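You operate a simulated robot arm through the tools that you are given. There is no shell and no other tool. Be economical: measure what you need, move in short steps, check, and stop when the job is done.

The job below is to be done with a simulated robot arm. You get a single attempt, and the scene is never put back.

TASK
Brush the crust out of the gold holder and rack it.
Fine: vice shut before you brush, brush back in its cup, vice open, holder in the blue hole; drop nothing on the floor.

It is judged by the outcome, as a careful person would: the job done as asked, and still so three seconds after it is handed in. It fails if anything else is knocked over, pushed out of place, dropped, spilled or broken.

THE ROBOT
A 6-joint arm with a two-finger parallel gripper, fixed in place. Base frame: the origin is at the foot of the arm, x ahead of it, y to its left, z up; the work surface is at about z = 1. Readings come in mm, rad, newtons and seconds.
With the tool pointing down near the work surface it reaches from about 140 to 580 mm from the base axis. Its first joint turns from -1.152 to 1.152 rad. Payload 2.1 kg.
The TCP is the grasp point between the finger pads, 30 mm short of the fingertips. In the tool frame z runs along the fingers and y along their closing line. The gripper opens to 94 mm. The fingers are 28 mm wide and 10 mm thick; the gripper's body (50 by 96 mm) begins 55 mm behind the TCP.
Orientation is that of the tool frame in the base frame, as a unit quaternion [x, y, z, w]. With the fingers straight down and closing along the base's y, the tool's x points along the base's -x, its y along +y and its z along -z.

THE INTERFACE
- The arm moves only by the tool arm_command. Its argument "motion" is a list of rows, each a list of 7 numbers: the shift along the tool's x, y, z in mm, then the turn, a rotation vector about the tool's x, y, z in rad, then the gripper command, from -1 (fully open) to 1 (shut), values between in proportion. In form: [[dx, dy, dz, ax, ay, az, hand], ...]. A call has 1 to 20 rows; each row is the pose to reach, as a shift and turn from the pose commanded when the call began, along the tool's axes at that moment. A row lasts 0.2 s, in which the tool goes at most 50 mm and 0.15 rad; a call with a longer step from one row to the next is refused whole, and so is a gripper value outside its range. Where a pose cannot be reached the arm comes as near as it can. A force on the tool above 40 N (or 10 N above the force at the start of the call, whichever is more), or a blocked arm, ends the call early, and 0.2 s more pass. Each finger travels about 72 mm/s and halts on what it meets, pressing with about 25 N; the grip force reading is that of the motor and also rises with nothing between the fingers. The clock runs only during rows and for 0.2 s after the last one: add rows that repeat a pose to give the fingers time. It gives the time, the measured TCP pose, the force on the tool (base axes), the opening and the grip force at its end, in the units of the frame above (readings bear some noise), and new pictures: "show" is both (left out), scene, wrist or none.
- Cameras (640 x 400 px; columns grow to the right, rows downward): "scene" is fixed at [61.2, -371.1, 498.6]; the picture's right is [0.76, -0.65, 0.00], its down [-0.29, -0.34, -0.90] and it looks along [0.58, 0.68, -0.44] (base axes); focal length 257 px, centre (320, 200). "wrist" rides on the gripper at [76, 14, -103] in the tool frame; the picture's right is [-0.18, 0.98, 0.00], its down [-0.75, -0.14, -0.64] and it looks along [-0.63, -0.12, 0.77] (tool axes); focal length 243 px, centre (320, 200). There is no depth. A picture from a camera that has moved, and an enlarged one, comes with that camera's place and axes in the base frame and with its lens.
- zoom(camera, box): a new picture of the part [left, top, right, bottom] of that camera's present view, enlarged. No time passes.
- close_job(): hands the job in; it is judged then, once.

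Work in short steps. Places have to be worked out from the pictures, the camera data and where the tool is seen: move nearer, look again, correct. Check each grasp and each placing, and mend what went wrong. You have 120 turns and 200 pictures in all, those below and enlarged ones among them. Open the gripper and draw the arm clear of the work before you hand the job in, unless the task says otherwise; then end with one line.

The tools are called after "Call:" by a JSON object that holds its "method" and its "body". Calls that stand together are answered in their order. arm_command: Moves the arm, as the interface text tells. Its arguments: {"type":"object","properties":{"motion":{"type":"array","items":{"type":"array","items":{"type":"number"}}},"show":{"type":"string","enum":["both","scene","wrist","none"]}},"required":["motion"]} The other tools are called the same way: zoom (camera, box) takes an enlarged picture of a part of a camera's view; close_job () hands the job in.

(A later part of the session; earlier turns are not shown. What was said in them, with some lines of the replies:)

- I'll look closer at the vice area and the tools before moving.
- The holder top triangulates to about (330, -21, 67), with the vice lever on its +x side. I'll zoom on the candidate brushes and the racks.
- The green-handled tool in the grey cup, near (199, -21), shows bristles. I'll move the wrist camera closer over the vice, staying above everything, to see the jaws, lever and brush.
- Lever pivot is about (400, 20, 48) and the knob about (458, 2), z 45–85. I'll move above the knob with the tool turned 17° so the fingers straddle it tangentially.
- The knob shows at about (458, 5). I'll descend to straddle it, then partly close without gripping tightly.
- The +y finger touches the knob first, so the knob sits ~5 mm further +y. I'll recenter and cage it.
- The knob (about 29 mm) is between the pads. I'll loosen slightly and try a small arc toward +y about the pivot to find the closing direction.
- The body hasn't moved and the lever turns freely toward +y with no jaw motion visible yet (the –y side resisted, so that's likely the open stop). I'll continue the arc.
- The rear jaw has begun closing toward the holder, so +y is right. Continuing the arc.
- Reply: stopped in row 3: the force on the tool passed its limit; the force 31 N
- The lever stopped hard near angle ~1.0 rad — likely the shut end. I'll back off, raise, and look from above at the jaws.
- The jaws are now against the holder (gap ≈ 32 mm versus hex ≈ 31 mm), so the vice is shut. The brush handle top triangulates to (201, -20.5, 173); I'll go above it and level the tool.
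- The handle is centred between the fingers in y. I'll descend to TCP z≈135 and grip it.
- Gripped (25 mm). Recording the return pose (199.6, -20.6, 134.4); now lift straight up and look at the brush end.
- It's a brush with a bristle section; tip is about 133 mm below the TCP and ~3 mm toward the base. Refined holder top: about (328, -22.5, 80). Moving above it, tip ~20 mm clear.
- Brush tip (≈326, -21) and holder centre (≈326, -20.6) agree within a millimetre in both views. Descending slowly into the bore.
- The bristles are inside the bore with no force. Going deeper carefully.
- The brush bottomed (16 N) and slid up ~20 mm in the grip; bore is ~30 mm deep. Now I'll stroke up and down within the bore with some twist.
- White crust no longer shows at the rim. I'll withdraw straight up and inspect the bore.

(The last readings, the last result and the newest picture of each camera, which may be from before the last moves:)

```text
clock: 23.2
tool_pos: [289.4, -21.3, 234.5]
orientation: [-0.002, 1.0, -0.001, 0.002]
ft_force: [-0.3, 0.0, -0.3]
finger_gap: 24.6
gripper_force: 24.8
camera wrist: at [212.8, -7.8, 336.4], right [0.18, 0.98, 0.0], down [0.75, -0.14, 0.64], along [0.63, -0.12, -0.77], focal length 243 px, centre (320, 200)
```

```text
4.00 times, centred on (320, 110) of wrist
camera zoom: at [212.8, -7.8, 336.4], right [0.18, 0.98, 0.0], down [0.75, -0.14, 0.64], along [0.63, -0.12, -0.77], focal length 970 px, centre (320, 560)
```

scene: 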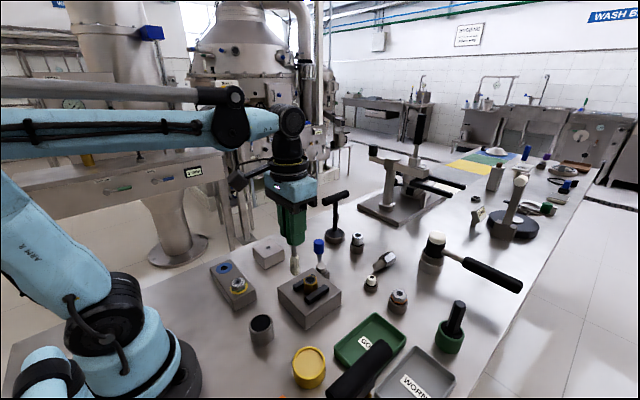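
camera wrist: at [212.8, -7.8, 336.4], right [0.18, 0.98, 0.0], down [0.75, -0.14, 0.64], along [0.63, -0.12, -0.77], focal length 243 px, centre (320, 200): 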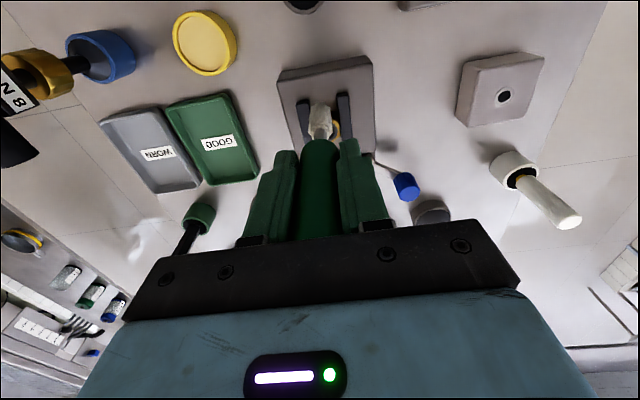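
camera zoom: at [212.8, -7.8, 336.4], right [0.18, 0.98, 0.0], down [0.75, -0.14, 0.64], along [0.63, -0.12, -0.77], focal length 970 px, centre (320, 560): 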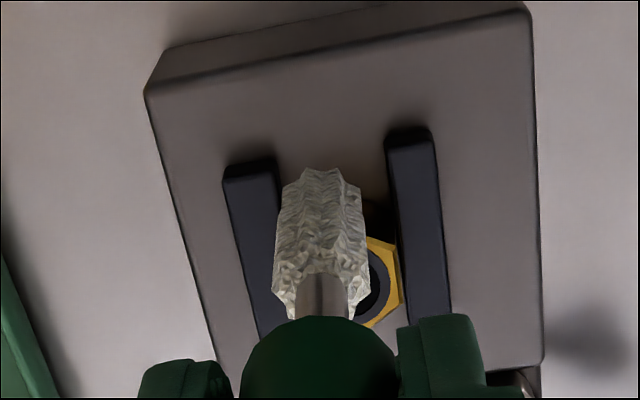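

The bore is clean. Now returning the brush: move over its cup at (199.6, -20.6), tip just above the rim, and check.

Call:
{"method": "arm_command", "body": {"motion": [[30, 0, 0, 0, 0, 0, 0.8], [60, 0, 0, 0, 0, 0, 0.8], [90, 0.3, 0, 0, 0, 0, 0.8], [90, 0.3, 20, 0, 0, 0, 0.8], [90, 0.3, 40, 0, 0, 0, 0.8], [90, 0.3, 40, 0, 0, 0, 0.8]]}}

Call:
{"method": "zoom", "body": {"camera": "scene", "box": [198, 265, 326, 345]}}

Call:
{"method": "zoom", "body": {"camera": "wrist", "box": [240, 40, 400, 140]}}

```text
clock: 24.6
tool_pos: [198.5, -20.2, 193.6]
orientation: [-0.001, 1.0, -0.001, 0.001]
ft_force: [0.2, -0.4, -1.0]
finger_gap: 24.7
gripper_force: 25.0
camera wrist: at [123.4, -7.7, 295.6], right [0.18, 0.98, 0.0], down [0.75, -0.14, 0.64], along [0.63, -0.12, -0.77], focal length 243 px, centre (320, 200)
```

scene: 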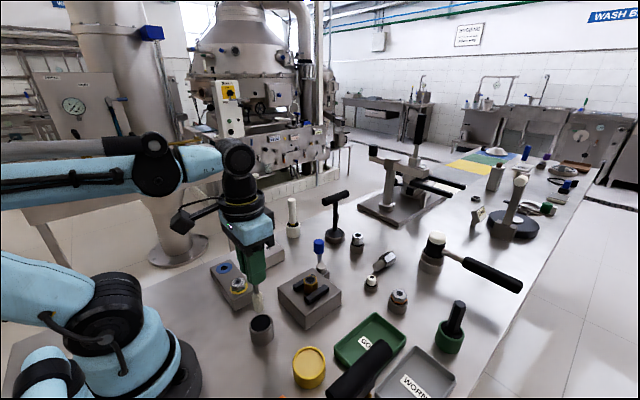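
wrist: 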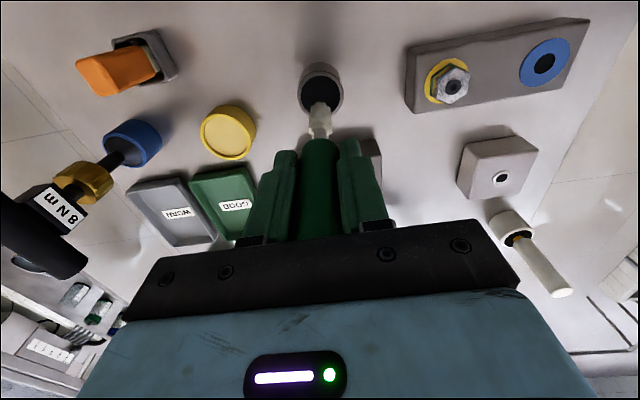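

```text
5.00 times, centred on (262, 305) of scene
camera zoom: at [61.2, -371.1, 498.6], right [0.76, -0.65, 0.0], down [-0.29, -0.34, -0.9], along [0.58, 0.68, -0.44], focal length 1284 px, centre (610, -325)
```

zoom: 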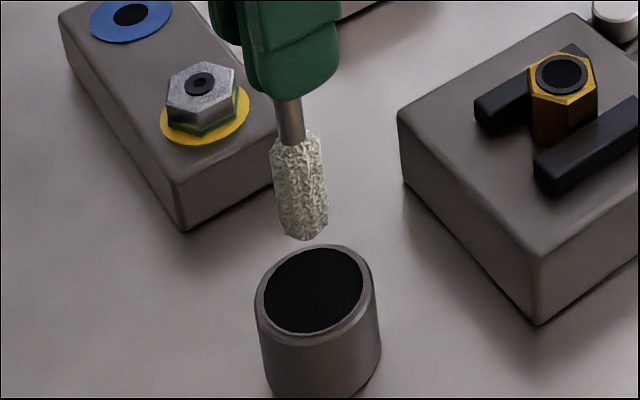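

```text
4.00 times, centred on (320, 90) of wrist
camera zoom: at [123.4, -7.7, 295.6], right [0.18, 0.98, 0.0], down [0.75, -0.14, 0.64], along [0.63, -0.12, -0.77], focal length 970 px, centre (320, 640)
```

zoom: 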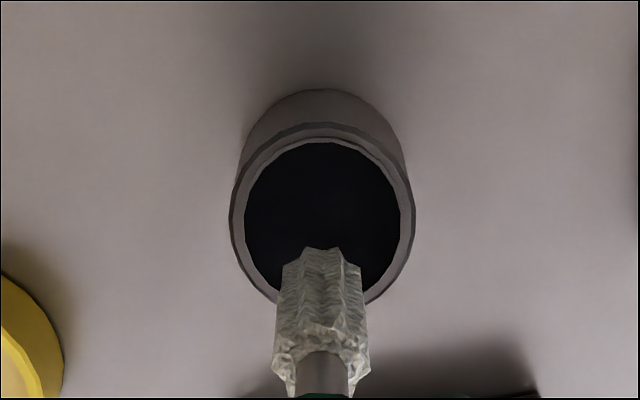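

Aligned with the cup centre. Lowering to the cup floor, then releasing gently.

Call:
{"method": "arm_command", "body": {"motion": [[0, 0, 20, 0, 0, 0, 0.8], [0, 0, 40, 0, 0, 0, 0.8], [0, 0, 58, 0, 0, 0, 0.8], [0, 0, 66, 0, 0, 0, 0.8], [0, 0, 71, 0, 0, 0, 0.8], [0, 0, 75, 0, 0, 0, 0.8]]}}

Call:
{"method": "zoom", "body": {"camera": "scene", "box": [198, 265, 326, 345]}}

```text
clock: 26.0
tool_pos: [199.6, -20.9, 119.0]
orientation: [-0.001, 1.0, 0.0, 0.0]
ft_force: [-4.3, 9.6, -0.6]
finger_gap: 25.1
gripper_force: 24.6
camera wrist: at [123.4, -7.8, 220.8], right [0.18, 0.98, 0.0], down [0.75, -0.14, 0.64], along [0.63, -0.12, -0.77], focal length 243 px, centre (320, 200)
```

scene: 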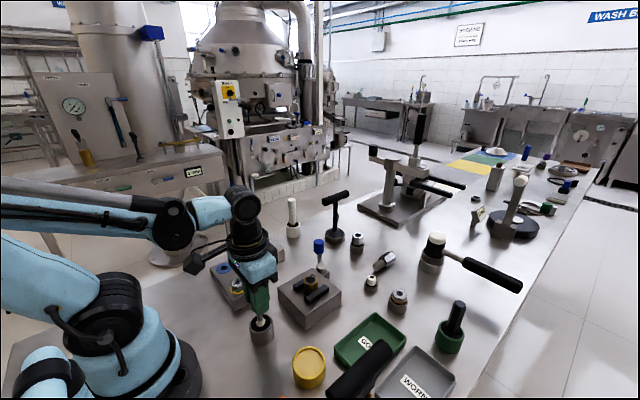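
wrist: 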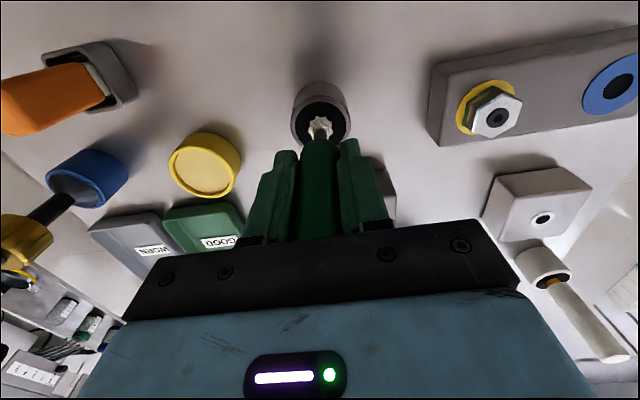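

```text
5.00 times, centred on (262, 305) of scene
camera zoom: at [61.2, -371.1, 498.6], right [0.76, -0.65, 0.0], down [-0.29, -0.34, -0.9], along [0.58, 0.68, -0.44], focal length 1284 px, centre (610, -325)
```

zoom: 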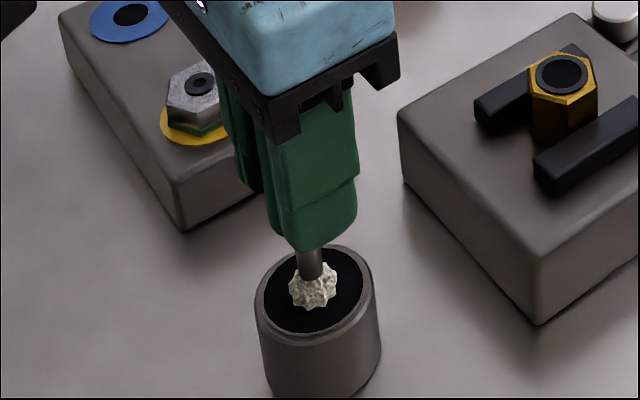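

The brush sits at the same level as originally. Releasing slowly, then rising straight up.

Call:
{"method": "arm_command", "body": {"motion": [[0, 0, 0, 0, 0, 0, 0.4], [0, 0, 0, 0, 0, 0, 0.2], [0, 0, 0, 0, 0, 0, -0.2], [0, 0, 0, 0, 0, 0, -0.2], [0, 0, -25, 0, 0, 0, -0.2], [0, 0, -65, 0, 0, 0, -0.2], [0, 0, -115, 0, 0, 0, -0.2]]}}

Call:
{"method": "zoom", "body": {"camera": "scene", "box": [198, 265, 326, 345]}}

```text
clock: 27.6
tool_pos: [198.6, -20.1, 234.2]
orientation: [-0.002, 1.0, 0.0, 0.001]
ft_force: [-0.4, 0.5, 0.6]
finger_gap: 56.3
gripper_force: 0.0
camera wrist: at [123.3, -7.6, 335.5], right [0.18, 0.98, 0.0], down [0.75, -0.14, 0.64], along [0.63, -0.12, -0.77], focal length 243 px, centre (320, 200)
```

scene: 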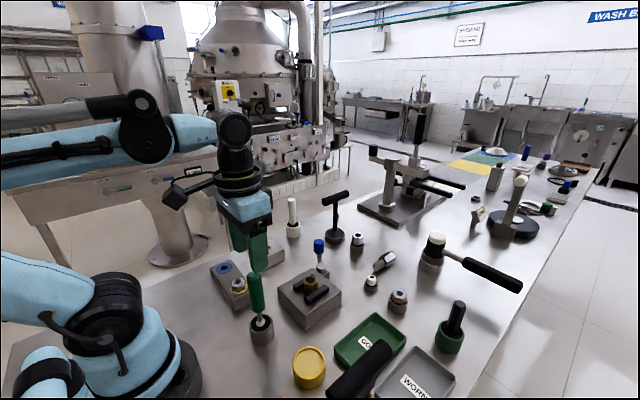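
wrist: 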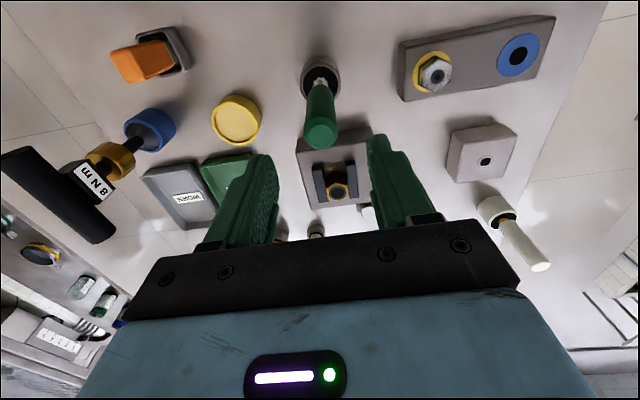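

```text
5.00 times, centred on (262, 305) of scene
camera zoom: at [61.2, -371.1, 498.6], right [0.76, -0.65, 0.0], down [-0.29, -0.34, -0.9], along [0.58, 0.68, -0.44], focal length 1284 px, centre (610, -325)
```

zoom: 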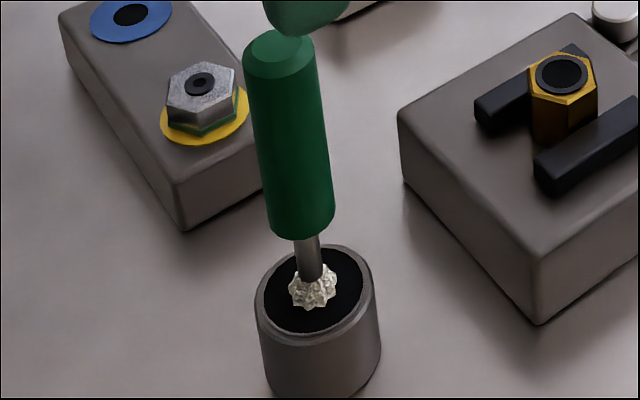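

Brush is standing in its cup as before. Now moving above the lever knob at about (433, 71) with the tool yawed 0.97 rad to open the vice.

Call:
{"method": "arm_command", "body": {"motion": [[-34, 13, 0, 0, 0, -0.14, -0.1], [-68, 26, 0, 0, 0, -0.28, -0.1], [-102, 40, 0, 0, 0, -0.42, -0.1], [-136, 53, 10, 0, 0, -0.56, -0.1], [-170, 66, 25, 0, 0, -0.7, -0.1], [-204, 79, 40, 0, 0, -0.84, -0.1], [-235, 92, 54, 0, 0, -0.97, -0.1], [-235, 92, 84, 0, 0, -0.97, -0.1]]}}

```text
clock: 29.4
tool_pos: [434.4, 72.7, 148.6]
orientation: [-0.469, 0.883, 0.0, 0.0]
ft_force: [-0.4, -0.3, -0.3]
finger_gap: 51.7
gripper_force: 0.1
camera wrist: at [380.3, 16.5, 251.9], right [-0.71, 0.7, 0.0], down [0.54, 0.55, 0.64], along [0.45, 0.46, -0.77], focal length 243 px, centre (320, 200)
```

scene: 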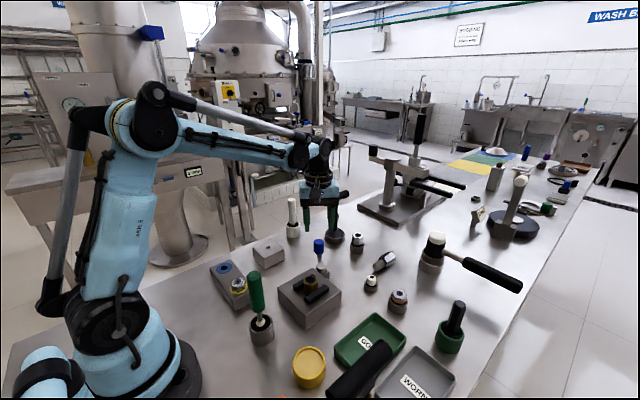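
wrist: 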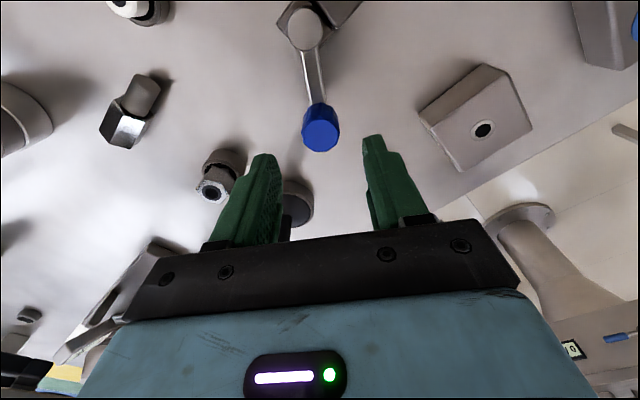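

The knob is centred between the fingers; descend and cage it.

Call:
{"method": "arm_command", "body": {"motion": [[0, 0, 30, 0, 0, 0, -0.1], [0, 0, 63, 0, 0, 0, -0.1], [0, 0, 63, 0, 0, 0, 0.36], [0, 0, 63, 0, 0, 0, 0.36]], "show": "wrist"}}

```text
clock: 30.4
tool_pos: [434.6, 72.9, 87.9]
orientation: [-0.468, 0.884, 0.0, 0.0]
ft_force: [0.6, 0.2, 0.4]
finger_gap: 30.6
gripper_force: 0.0
camera wrist: at [379.8, 15.7, 190.0], right [-0.71, 0.7, 0.0], down [0.54, 0.54, 0.64], along [0.45, 0.45, -0.77], focal length 243 px, centre (320, 200)
```

wrist: 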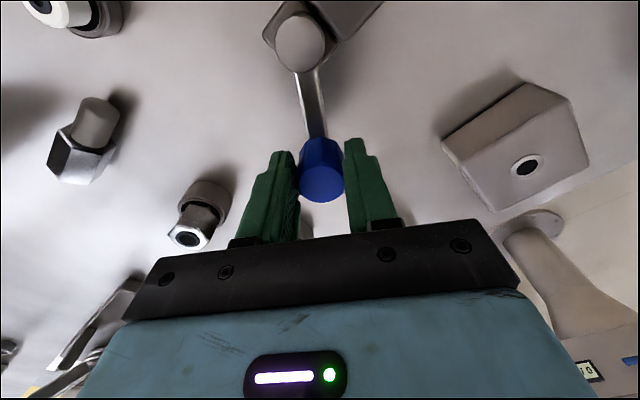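

Caged freely. Swinging the lever back along the reverse arc to the open stop.

Call:
{"method": "arm_command", "body": {"motion": [[0.6, -8.8, 0, 0, 0, 0.14, 0.36], [2.5, -17.4, 0, 0, 0, 0.28, 0.36], [5.4, -25.7, 0, 0, 0, 0.42, 0.36], [9.6, -33.5, 0, 0, 0, 0.56, 0.36], [14.8, -40.6, 0, 0, 0, 0.7, 0.36], [20.9, -46.9, 0, 0, 0, 0.84, 0.36], [27.9, -52.3, 0, 0, 0, 0.98, 0.36], [35.5, -56.7, 0, 0, 0, 1.12, 0.36], [37.2, -57.5, 0, 0, 0, 1.15, 0.36]]}}

Call:
{"method": "zoom", "body": {"camera": "scene", "box": [272, 250, 352, 300]}}

```text
clock: 32.4
tool_pos: [460.8, 8.5, 87.7]
orientation: [0.089, 0.996, -0.002, 0.001]
ft_force: [1.0, 1.6, 0.1]
finger_gap: 30.9
gripper_force: 0.8
camera wrist: at [388.7, 35.3, 189.3], right [0.36, 0.93, 0.0], down [0.72, -0.27, 0.64], along [0.6, -0.23, -0.77], focal length 243 px, centre (320, 200)
```

scene: 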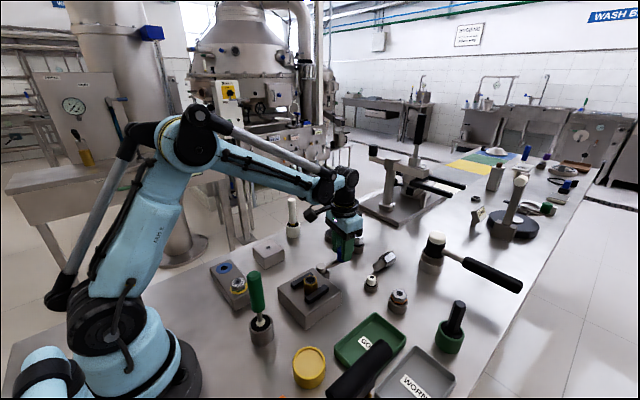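
wrist: 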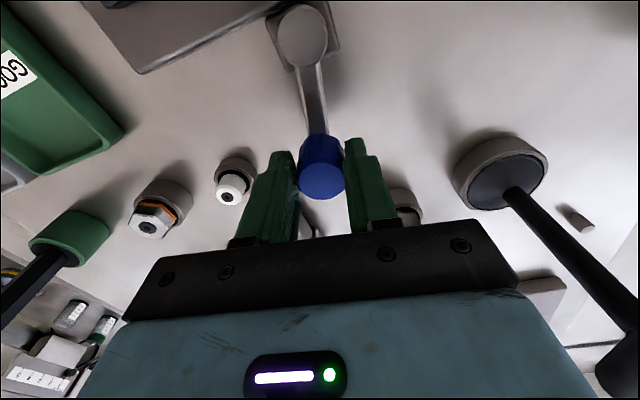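

```text
8.00 times, centred on (312, 275) of scene
camera zoom: at [61.2, -371.1, 498.6], right [0.76, -0.65, 0.0], down [-0.29, -0.34, -0.9], along [0.58, 0.68, -0.44], focal length 2054 px, centre (384, -400)
```

zoom: 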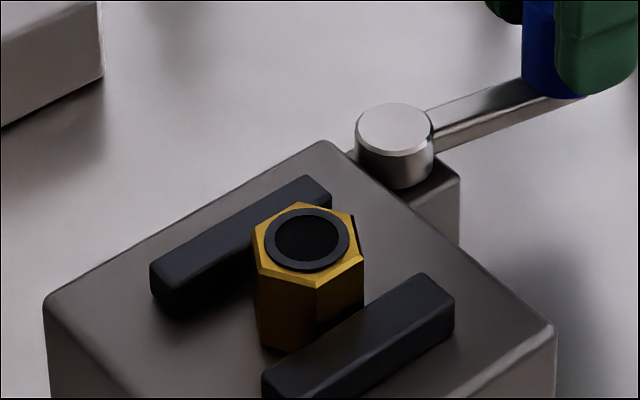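

The rear jaw has retracted and the vice is open. I'll nudge against the open stop, release the knob and rise.

Call:
{"method": "arm_command", "body": {"motion": [[0, -3, 0, 0, 0, 0, 0.36], [0, 0, 0, 0, 0, 0, -0.1], [0, 0, 0, 0, 0, 0, -0.1], [0, 0, -45, 0, 0, 0, -0.1], [0, 0, -85, 0, 0, 0, -0.1]], "show": "none"}}

```text
clock: 33.6
tool_pos: [461.5, 9.0, 173.3]
orientation: [0.088, 0.996, -0.001, 0.001]
ft_force: [-0.2, 0.1, 0.2]
finger_gap: 51.8
gripper_force: 0.1
```

Call:
{"method": "arm_command", "body": {"motion": [[32, -13, -5, 0, 0, -0.06, -0.1], [64, -26, -5, 0, 0, -0.12, -0.1], [96, -40, -5, 0, 0, -0.176, -0.1], [126.2, -52.9, -5, 0, 0, -0.176, -0.1], [126.2, -52.9, -5, 0, 0, -0.176, -0.1]]}}

Call:
{"method": "zoom", "body": {"camera": "wrist", "box": [240, 40, 400, 140]}}

Call:
{"method": "zoom", "body": {"camera": "scene", "box": [270, 220, 398, 300]}}

```text
clock: 34.8
tool_pos: [325.6, -19.5, 177.0]
orientation: [0.0, 1.0, -0.001, 0.001]
ft_force: [0.9, 0.4, 0.0]
finger_gap: 51.4
gripper_force: 0.0
camera wrist: at [250.4, -7.5, 279.0], right [0.18, 0.98, 0.0], down [0.75, -0.14, 0.64], along [0.63, -0.12, -0.77], focal length 243 px, centre (320, 200)
```

scene: 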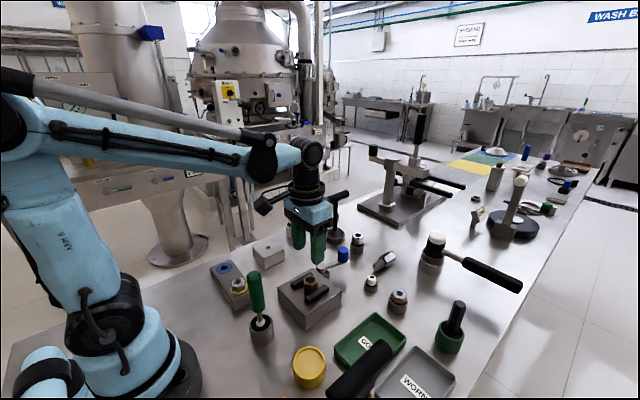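
wrist: 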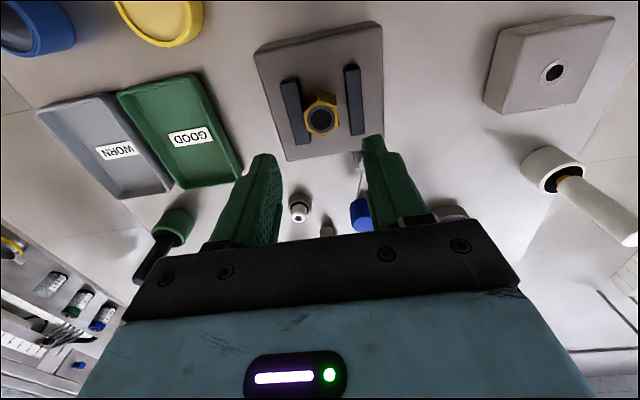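

```text
4.00 times, centred on (320, 90) of wrist
camera zoom: at [250.4, -7.5, 279.0], right [0.18, 0.98, 0.0], down [0.75, -0.14, 0.64], along [0.63, -0.12, -0.77], focal length 970 px, centre (320, 640)
```

zoom: 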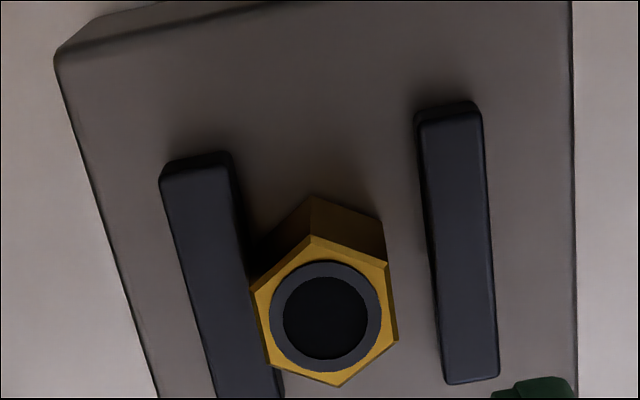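

```text
5.00 times, centred on (334, 260) of scene
camera zoom: at [61.2, -371.1, 498.6], right [0.76, -0.65, 0.0], down [-0.29, -0.34, -0.9], along [0.58, 0.68, -0.44], focal length 1284 px, centre (250, -100)
```

zoom: 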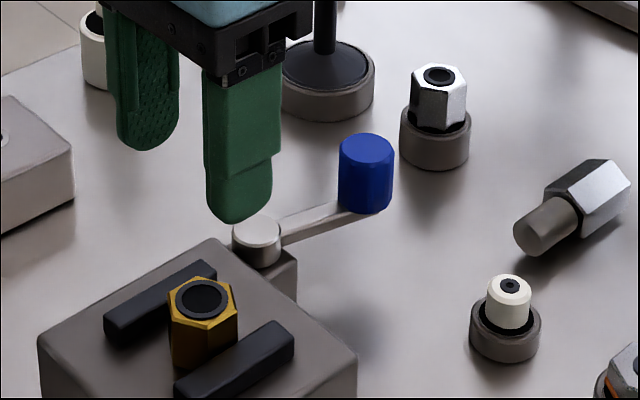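

Vice is open and the holder is directly under the TCP with flats facing the fingers. Jaw tops are at ≈57, so I'll descend to TCP z≈93 (tips ≈63) and grip the hex.

Call:
{"method": "arm_command", "body": {"motion": [[0, 0, 35, 0, 0, 0, -0.1], [0, 0, 65, 0, 0, 0, -0.1], [0, 0, 84, 0, 0, 0, -0.1], [0, 0, 84, 0, 0, 0, -0.1]], "show": "none"}}

Call:
{"method": "zoom", "body": {"camera": "scene", "box": [248, 230, 376, 310]}}

Call:
{"method": "zoom", "body": {"camera": "wrist", "box": [220, 80, 412, 200]}}

```text
clock: 35.8
tool_pos: [325.9, -20.7, 93.4]
orientation: [0.0, 1.0, 0.0, 0.001]
ft_force: [-0.1, -0.2, -0.4]
finger_gap: 52.0
gripper_force: 0.0
```

```text
5.00 times, centred on (312, 270) of scene
camera zoom: at [61.2, -371.1, 498.6], right [0.76, -0.65, 0.0], down [-0.29, -0.34, -0.9], along [0.58, 0.68, -0.44], focal length 1284 px, centre (360, -150)
```

zoom: 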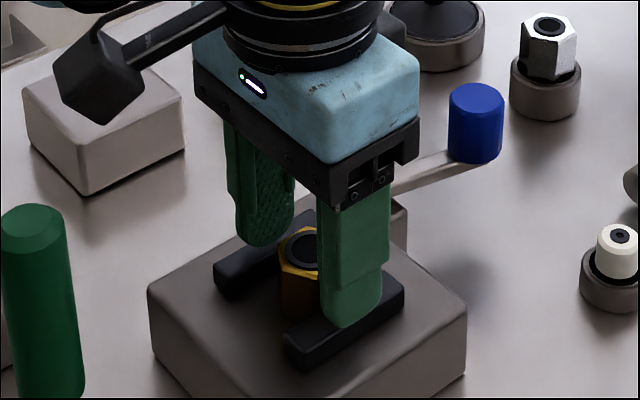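

```text
3.33 times, centred on (316, 140) of wrist
camera zoom: at [250.9, -7.5, 194.4], right [0.18, 0.98, 0.0], down [0.75, -0.14, 0.64], along [0.63, -0.12, -0.77], focal length 809 px, centre (333, 400)
```

zoom: 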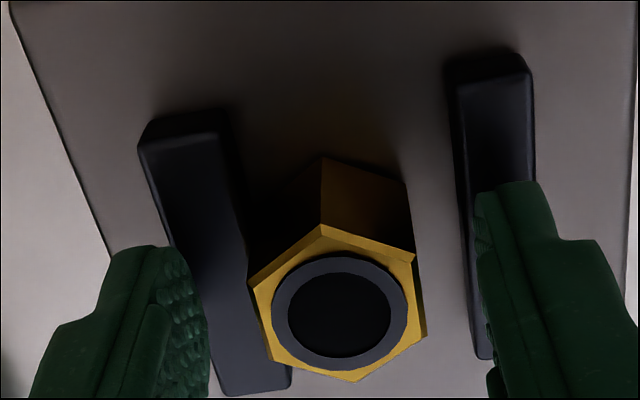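

Well centred. Closing on the hex.

Call:
{"method": "arm_command", "body": {"motion": [[0, 0, 0, 0, 0, 0, 0.3], [0, 0, 0, 0, 0, 0, 0.8], [0, 0, 0, 0, 0, 0, 0.8], [0, 0, 0, 0, 0, 0, 0.8]], "show": "none"}}

```text
clock: 36.8
tool_pos: [327.3, -21.7, 93.8]
orientation: [0.0, 1.0, 0.0, 0.0]
ft_force: [-0.4, 5.5, -0.4]
finger_gap: 29.3
gripper_force: 25.4
```

Gripped at 29.3 mm across flats. Lifting straight up gently and checking.

Call:
{"method": "arm_command", "body": {"motion": [[0, 0, -10, 0, 0, 0, 0.8], [0, 0, -25, 0, 0, 0, 0.8], [0, 0, -45, 0, 0, 0, 0.8], [0, 0, -70, 0, 0, 0, 0.8], [0, 0, -95, 0, 0, 0, 0.8], [0, 0, -95, 0, 0, 0, 0.8]]}}

Call:
{"method": "zoom", "body": {"camera": "scene", "box": [248, 220, 376, 300]}}

```text
clock: 38.2
tool_pos: [325.7, -21.1, 188.1]
orientation: [0.0, 1.0, -0.001, 0.001]
ft_force: [-0.4, -0.8, -0.6]
finger_gap: 29.8
gripper_force: 24.8
camera wrist: at [250.9, -7.8, 290.0], right [0.18, 0.98, 0.0], down [0.75, -0.14, 0.64], along [0.63, -0.12, -0.77], focal length 243 px, centre (320, 200)
```

scene: 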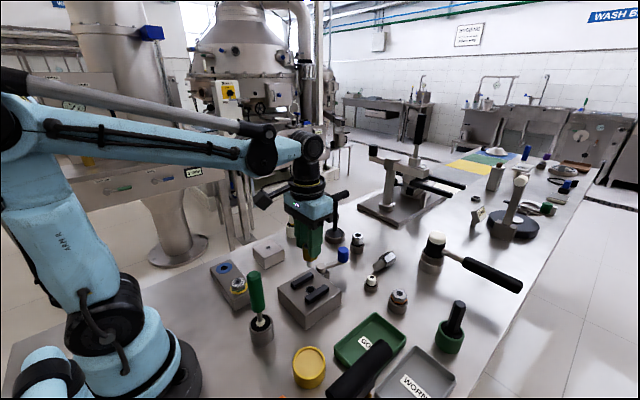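
wrist: 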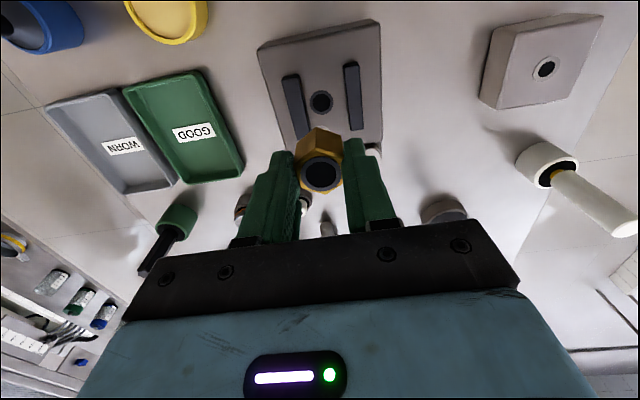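

```text
5.00 times, centred on (312, 260) of scene
camera zoom: at [61.3, -371.1, 498.6], right [0.76, -0.65, 0.0], down [-0.29, -0.34, -0.9], along [0.58, 0.68, -0.44], focal length 1284 px, centre (360, -100)
```

zoom: 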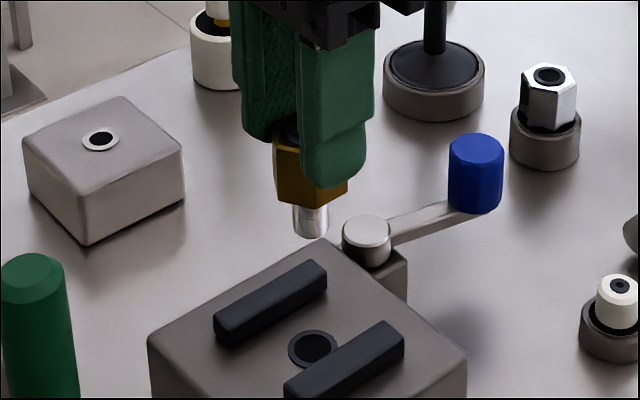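

Holder is held with its round stem (~16 mm, tip ≈ 70 mm below TCP). The blue hole triangulates to (208, 187, 44); moving over it at safe height.

Call:
{"method": "arm_command", "body": {"motion": [[20, 35, 0, 0, 0, 0, 0.8], [40, 70, 0, 0, 0, 0, 0.8], [60, 105, 0, 0, 0, 0, 0.8], [80, 140, 0, 0, 0, 0, 0.8], [100, 175, 0, 0, 0, 0, 0.8], [118, 208, 0, 0, 0, 0, 0.8], [118, 208, 30, 0, 0, 0, 0.8], [118, 208, 30, 0, 0, 0, 0.8]]}}

Call:
{"method": "zoom", "body": {"camera": "scene", "box": [168, 220, 296, 300]}}

Call:
{"method": "zoom", "body": {"camera": "wrist", "box": [220, 60, 412, 180]}}

```text
clock: 40.0
tool_pos: [208.1, 187.5, 157.6]
orientation: [0.0, 1.0, -0.001, 0.001]
ft_force: [0.4, 0.1, -1.0]
finger_gap: 29.5
gripper_force: 25.5
camera wrist: at [133.4, 201.1, 258.5], right [0.18, 0.98, 0.0], down [0.75, -0.14, 0.64], along [0.63, -0.12, -0.77], focal length 243 px, centre (320, 200)
```

scene: 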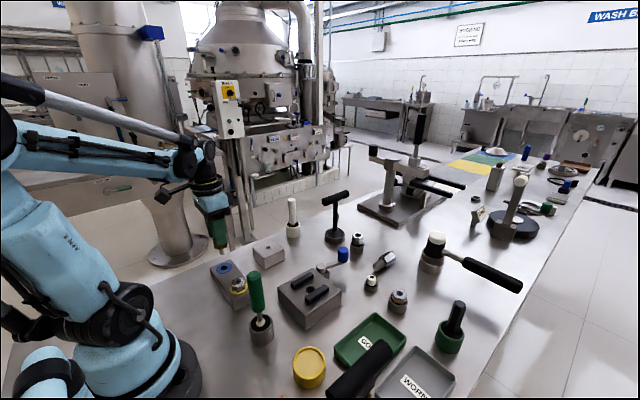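
wrist: 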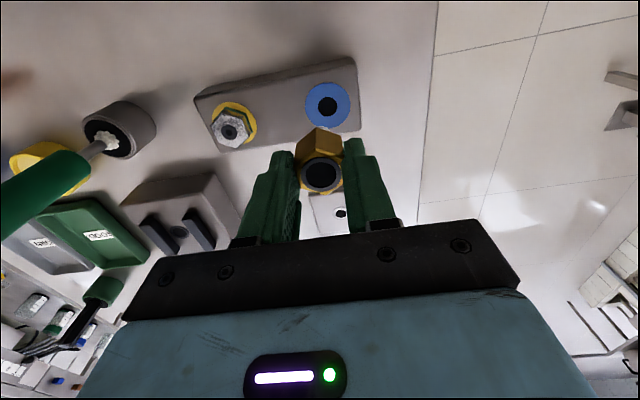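

```text
5.00 times, centred on (232, 260) of scene
camera zoom: at [61.2, -371.1, 498.6], right [0.76, -0.65, 0.0], down [-0.29, -0.34, -0.9], along [0.58, 0.68, -0.44], focal length 1284 px, centre (760, -100)
```

zoom: 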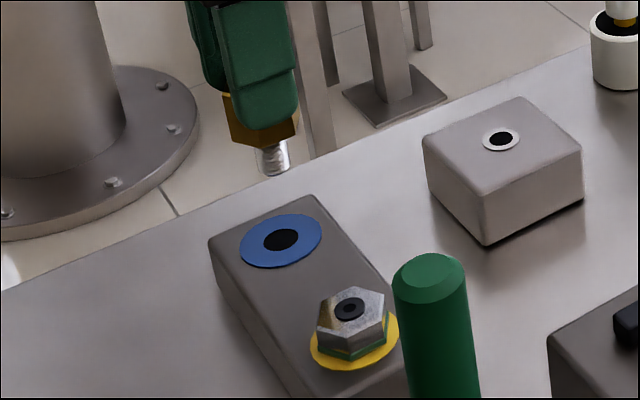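

```text
3.33 times, centred on (316, 120) of wrist
camera zoom: at [133.4, 201.1, 258.5], right [0.18, 0.98, 0.0], down [0.75, -0.14, 0.64], along [0.63, -0.12, -0.77], focal length 809 px, centre (333, 467)
```

zoom: 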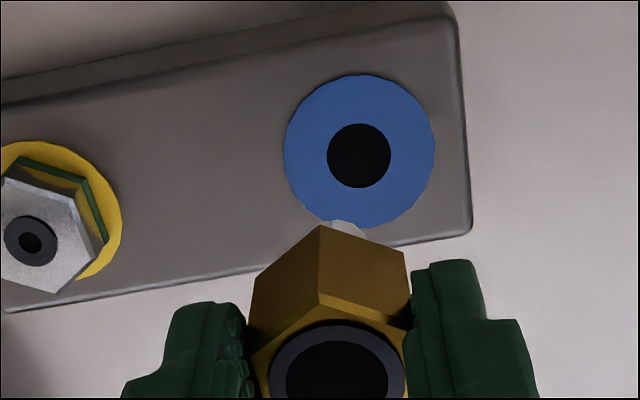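

Compared with the vice-hole calibration, the blue hole is about 7 mm further +y and ~3.5 mm nearer the base than the stem. Correcting and lowering to just above it for a close check.

Call:
{"method": "arm_command", "body": {"motion": [[3.5, 6.8, 0, 0, 0, 0, 0.8], [3.5, 6.8, 15, 0, 0, 0, 0.8], [3.5, 6.8, 30, 0, 0, 0, 0.8], [3.5, 6.8, 30, 0, 0, 0, 0.8]], "show": "none"}}

Call:
{"method": "zoom", "body": {"camera": "scene", "box": [192, 235, 256, 275]}}

Call:
{"method": "zoom", "body": {"camera": "wrist", "box": [260, 80, 388, 160]}}

```text
clock: 41.0
tool_pos: [205.8, 194.6, 127.6]
orientation: [0.0, 1.0, -0.001, 0.001]
ft_force: [-0.2, -0.2, -1.5]
finger_gap: 29.6
gripper_force: 24.5
```

```text
10.00 times, centred on (224, 255) of scene
camera zoom: at [61.2, -371.1, 498.6], right [0.76, -0.65, 0.0], down [-0.29, -0.34, -0.9], along [0.58, 0.68, -0.44], focal length 2568 px, centre (1280, -350)
```

zoom: 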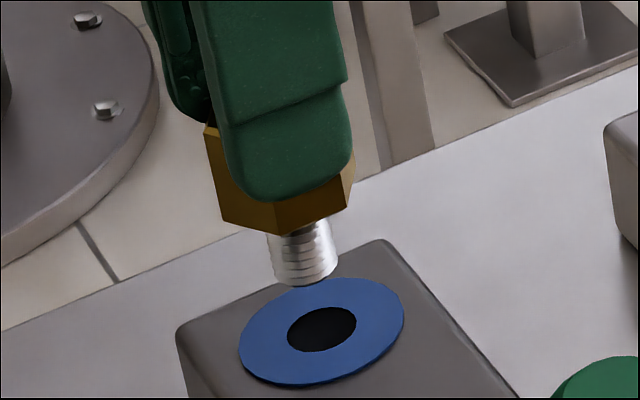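

```text
5.00 times, centred on (324, 120) of wrist
camera zoom: at [130.1, 207.3, 229.2], right [0.18, 0.98, 0.0], down [0.75, -0.14, 0.64], along [0.63, -0.12, -0.77], focal length 1213 px, centre (300, 600)
```

zoom: 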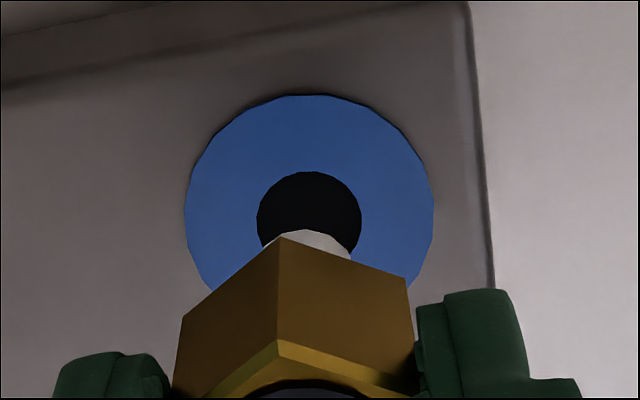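

Very close: residual about +0.9 mm in x. I'll apply that and lower to ~3 mm above the hole for a last check, since the fit is tight.

Call:
{"method": "arm_command", "body": {"motion": [[-0.9, -0.2, 6, 0, 0, 0, 0.8], [-0.9, -0.2, 12, 0, 0, 0, 0.8], [-0.9, -0.2, 12, 0, 0, 0, 0.8]], "show": "none"}}

Call:
{"method": "zoom", "body": {"camera": "scene", "box": [192, 235, 256, 275]}}

Call:
{"method": "zoom", "body": {"camera": "wrist", "box": [260, 80, 388, 160]}}

```text
clock: 41.8
tool_pos: [206.3, 193.3, 116.5]
orientation: [0.0, 1.0, -0.001, 0.001]
ft_force: [-0.7, 0.8, -0.8]
finger_gap: 29.5
gripper_force: 24.7
```

```text
10.00 times, centred on (224, 255) of scene
camera zoom: at [61.2, -371.1, 498.6], right [0.76, -0.65, 0.0], down [-0.29, -0.34, -0.9], along [0.58, 0.68, -0.44], focal length 2568 px, centre (1280, -350)
```

zoom: 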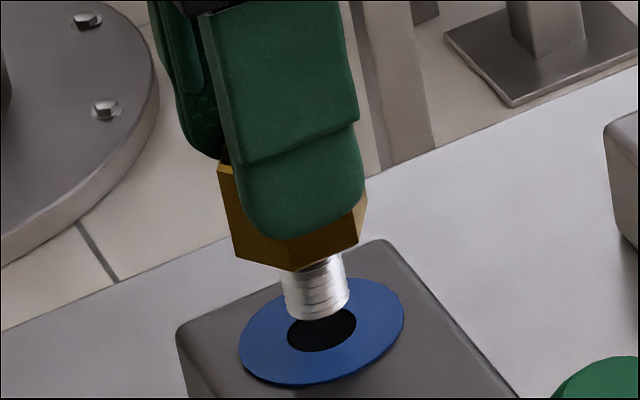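

```text
5.00 times, centred on (324, 120) of wrist
camera zoom: at [131.1, 206.9, 217.5], right [0.18, 0.98, 0.0], down [0.75, -0.14, 0.64], along [0.63, -0.12, -0.77], focal length 1213 px, centre (300, 600)
```

zoom: 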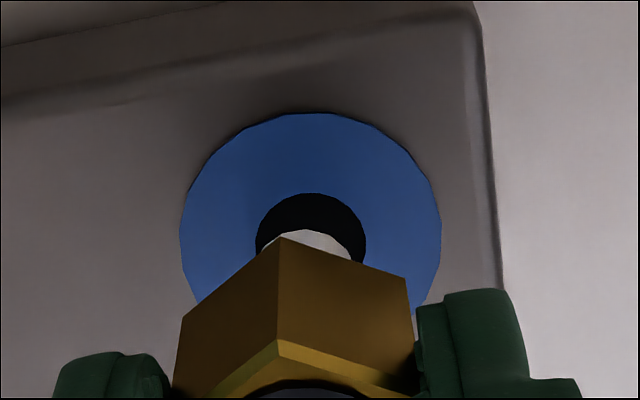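

Both views agree within ~0.5 mm. Lowering slowly into the hole.

Call:
{"method": "arm_command", "body": {"motion": [[0.3, 0, 4, 0, 0, 0, 0.8], [0.3, 0, 7, 0, 0, 0, 0.8], [0.3, 0, 10, 0, 0, 0, 0.8], [0.3, 0, 13, 0, 0, 0, 0.8], [0.3, 0, 15, 0, 0, 0, 0.8]], "show": "none"}}

Call:
{"method": "zoom", "body": {"camera": "scene", "box": [192, 235, 256, 275]}}

```text
clock: 43.0
tool_pos: [206.1, 194.5, 102.1]
orientation: [0.0, 1.0, 0.0, 0.0]
ft_force: [3.6, 15.4, -1.7]
finger_gap: 29.4
gripper_force: 25.0
```

```text
10.00 times, centred on (224, 255) of scene
camera zoom: at [61.3, -371.1, 498.6], right [0.76, -0.65, 0.0], down [-0.29, -0.34, -0.9], along [0.58, 0.68, -0.44], focal length 2568 px, centre (1280, -350)
```

zoom: 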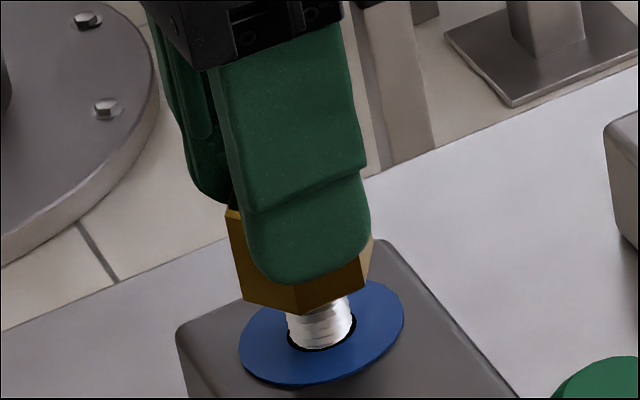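

The stem is in the hole; a side force of +15 N in y says to shift ~+0.8 mm in y. Applying that and continuing down.

Call:
{"method": "arm_command", "body": {"motion": [[-0.2, 0.8, 0, 0, 0, 0, 0.8], [-0.2, 0.8, 3, 0, 0, 0, 0.8], [-0.2, 0.8, 5, 0, 0, 0, 0.8], [-0.2, 0.8, 7, 0, 0, 0, 0.8]], "show": "none"}}

Call:
{"method": "zoom", "body": {"camera": "scene", "box": [192, 235, 256, 275]}}

```text
clock: 44.0
tool_pos: [206.0, 193.8, 93.4]
orientation: [-0.001, 1.0, 0.0, 0.001]
ft_force: [-0.7, 13.5, -2.5]
finger_gap: 29.6
gripper_force: 25.2
```

```text
10.00 times, centred on (224, 255) of scene
camera zoom: at [61.3, -371.1, 498.6], right [0.76, -0.65, 0.0], down [-0.29, -0.34, -0.9], along [0.58, 0.68, -0.44], focal length 2568 px, centre (1280, -350)
```

zoom: 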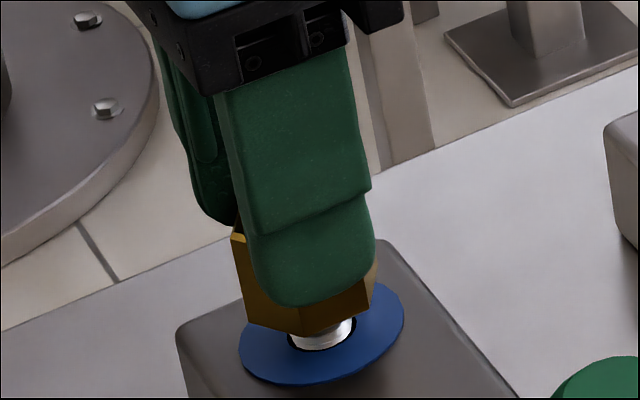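

About 5 mm remain; nudge a little more +y and continue until it seats.

Call:
{"method": "arm_command", "body": {"motion": [[0, 0.7, 0, 0, 0, 0, 0.8], [0, 0.7, 2, 0, 0, 0, 0.8], [0, 0.7, 4, 0, 0, 0, 0.8], [0, 0.7, 5.5, 0, 0, 0, 0.8]], "show": "none"}}

Call:
{"method": "zoom", "body": {"camera": "scene", "box": [192, 235, 256, 275]}}

```text
clock: 45.0
tool_pos: [205.8, 195.1, 88.6]
orientation: [0.0, 1.0, 0.0, 0.0]
ft_force: [1.5, 5.2, -4.6]
finger_gap: 29.7
gripper_force: 25.0
```

```text
10.00 times, centred on (224, 255) of scene
camera zoom: at [61.3, -371.1, 498.6], right [0.76, -0.65, 0.0], down [-0.29, -0.34, -0.9], along [0.58, 0.68, -0.44], focal length 2568 px, centre (1280, -350)
```

zoom: 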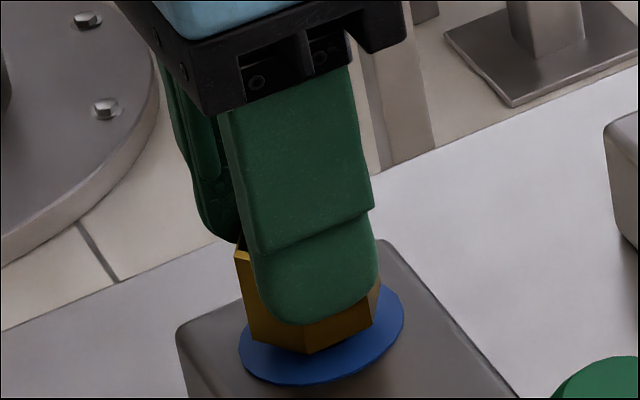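

Nearly flush. A few more millimetres to feel the seat.

Call:
{"method": "arm_command", "body": {"motion": [[0, 0.2, 1, 0, 0, 0, 0.8], [0, 0.2, 2, 0, 0, 0, 0.8], [0, 0.2, 3, 0, 0, 0, 0.8]], "show": "none"}}

```text
clock: 45.8
tool_pos: [207.1, 194.9, 85.2]
orientation: [0.001, 1.0, -0.002, 0.0]
ft_force: [1.1, -2.8, -0.8]
finger_gap: 29.6
gripper_force: 24.7
```

Call:
{"method": "arm_command", "body": {"motion": [[0, 0, 1, 0, 0, 0, 0.8], [0, 0, 2, 0, 0, 0, 0.8], [0, 0, 3, 0, 0, 0, 0.8]], "show": "none"}}

Call:
{"method": "zoom", "body": {"camera": "scene", "box": [192, 235, 256, 275]}}

```text
clock: 46.6
tool_pos: [207.2, 194.5, 82.1]
orientation: [0.001, 1.0, -0.002, 0.001]
ft_force: [0.1, -8.0, 16.3]
finger_gap: 29.4
gripper_force: 24.8
```

```text
10.00 times, centred on (224, 255) of scene
camera zoom: at [61.2, -371.1, 498.6], right [0.76, -0.65, 0.0], down [-0.29, -0.34, -0.9], along [0.58, 0.68, -0.44], focal length 2568 px, centre (1280, -350)
```

zoom: 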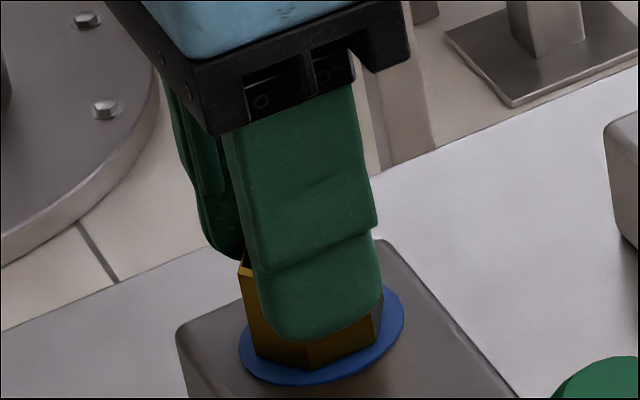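

Seated on the blue ring (16 N upward reaction). Releasing and rising straight up.

Call:
{"method": "arm_command", "body": {"motion": [[0, 0, -1, 0, 0, 0, 0.3], [0, 0, -1, 0, 0, 0, -0.05], [0, 0, -1, 0, 0, 0, -0.05], [0, 0, -30, 0, 0, 0, -0.05], [0, 0, -75, 0, 0, 0, -0.05], [0, 0, -120, 0, 0, 0, -0.05], [20, 0, -160, 0, 0, 0, -0.05], [20, 0, -160, 0, 0, 0, -0.05]]}}

Call:
{"method": "zoom", "body": {"camera": "scene", "box": [200, 220, 360, 320]}}

```text
clock: 48.4
tool_pos: [186.1, 194.9, 242.7]
orientation: [0.001, 1.0, 0.0, 0.001]
ft_force: [-0.1, -0.5, 0.1]
finger_gap: 49.5
gripper_force: 0.2
camera wrist: at [110.4, 208.5, 343.9], right [0.18, 0.98, 0.0], down [0.75, -0.14, 0.64], along [0.63, -0.12, -0.77], focal length 243 px, centre (320, 200)
```

scene: 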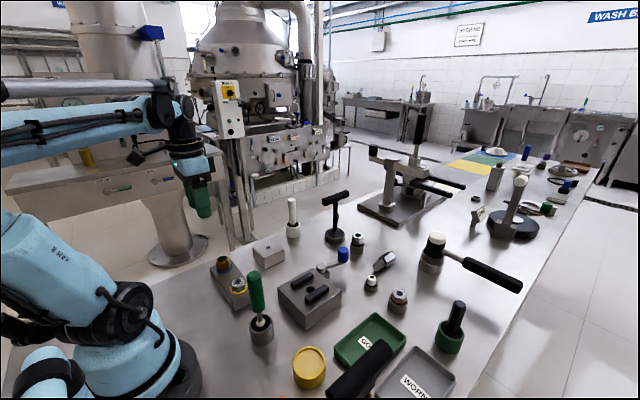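
wrist: 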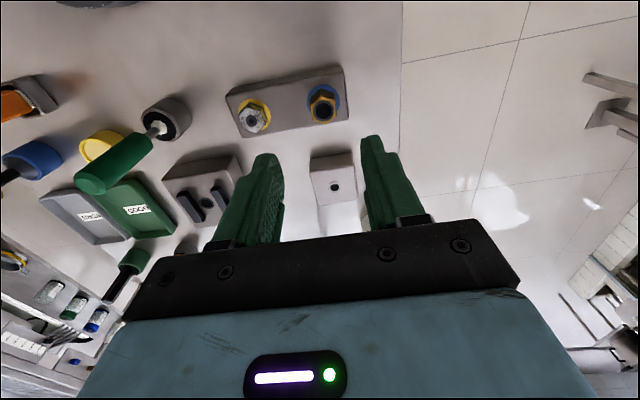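

```text
4.00 times, centred on (280, 270) of scene
camera zoom: at [61.2, -371.1, 498.6], right [0.76, -0.65, 0.0], down [-0.29, -0.34, -0.9], along [0.58, 0.68, -0.44], focal length 1027 px, centre (480, -80)
```

zoom: 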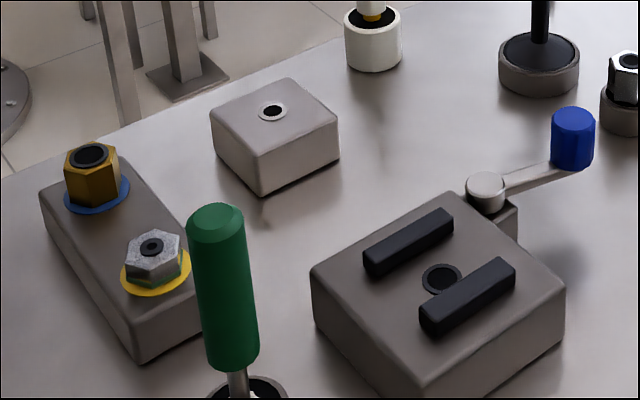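

The gold holder is seated upright in the blue hole. The vice is open, the brush is in its cup, nothing else has moved, and the arm is clear with the gripper open.

Call:
{"method": "close_job", "body": {}}

```text
The job is handed in.
```

I brushed the gold holder clean with the vice shut, put the brush back in its cup, opened the vice, and seated the holder in the blue hole; nothing was dropped.
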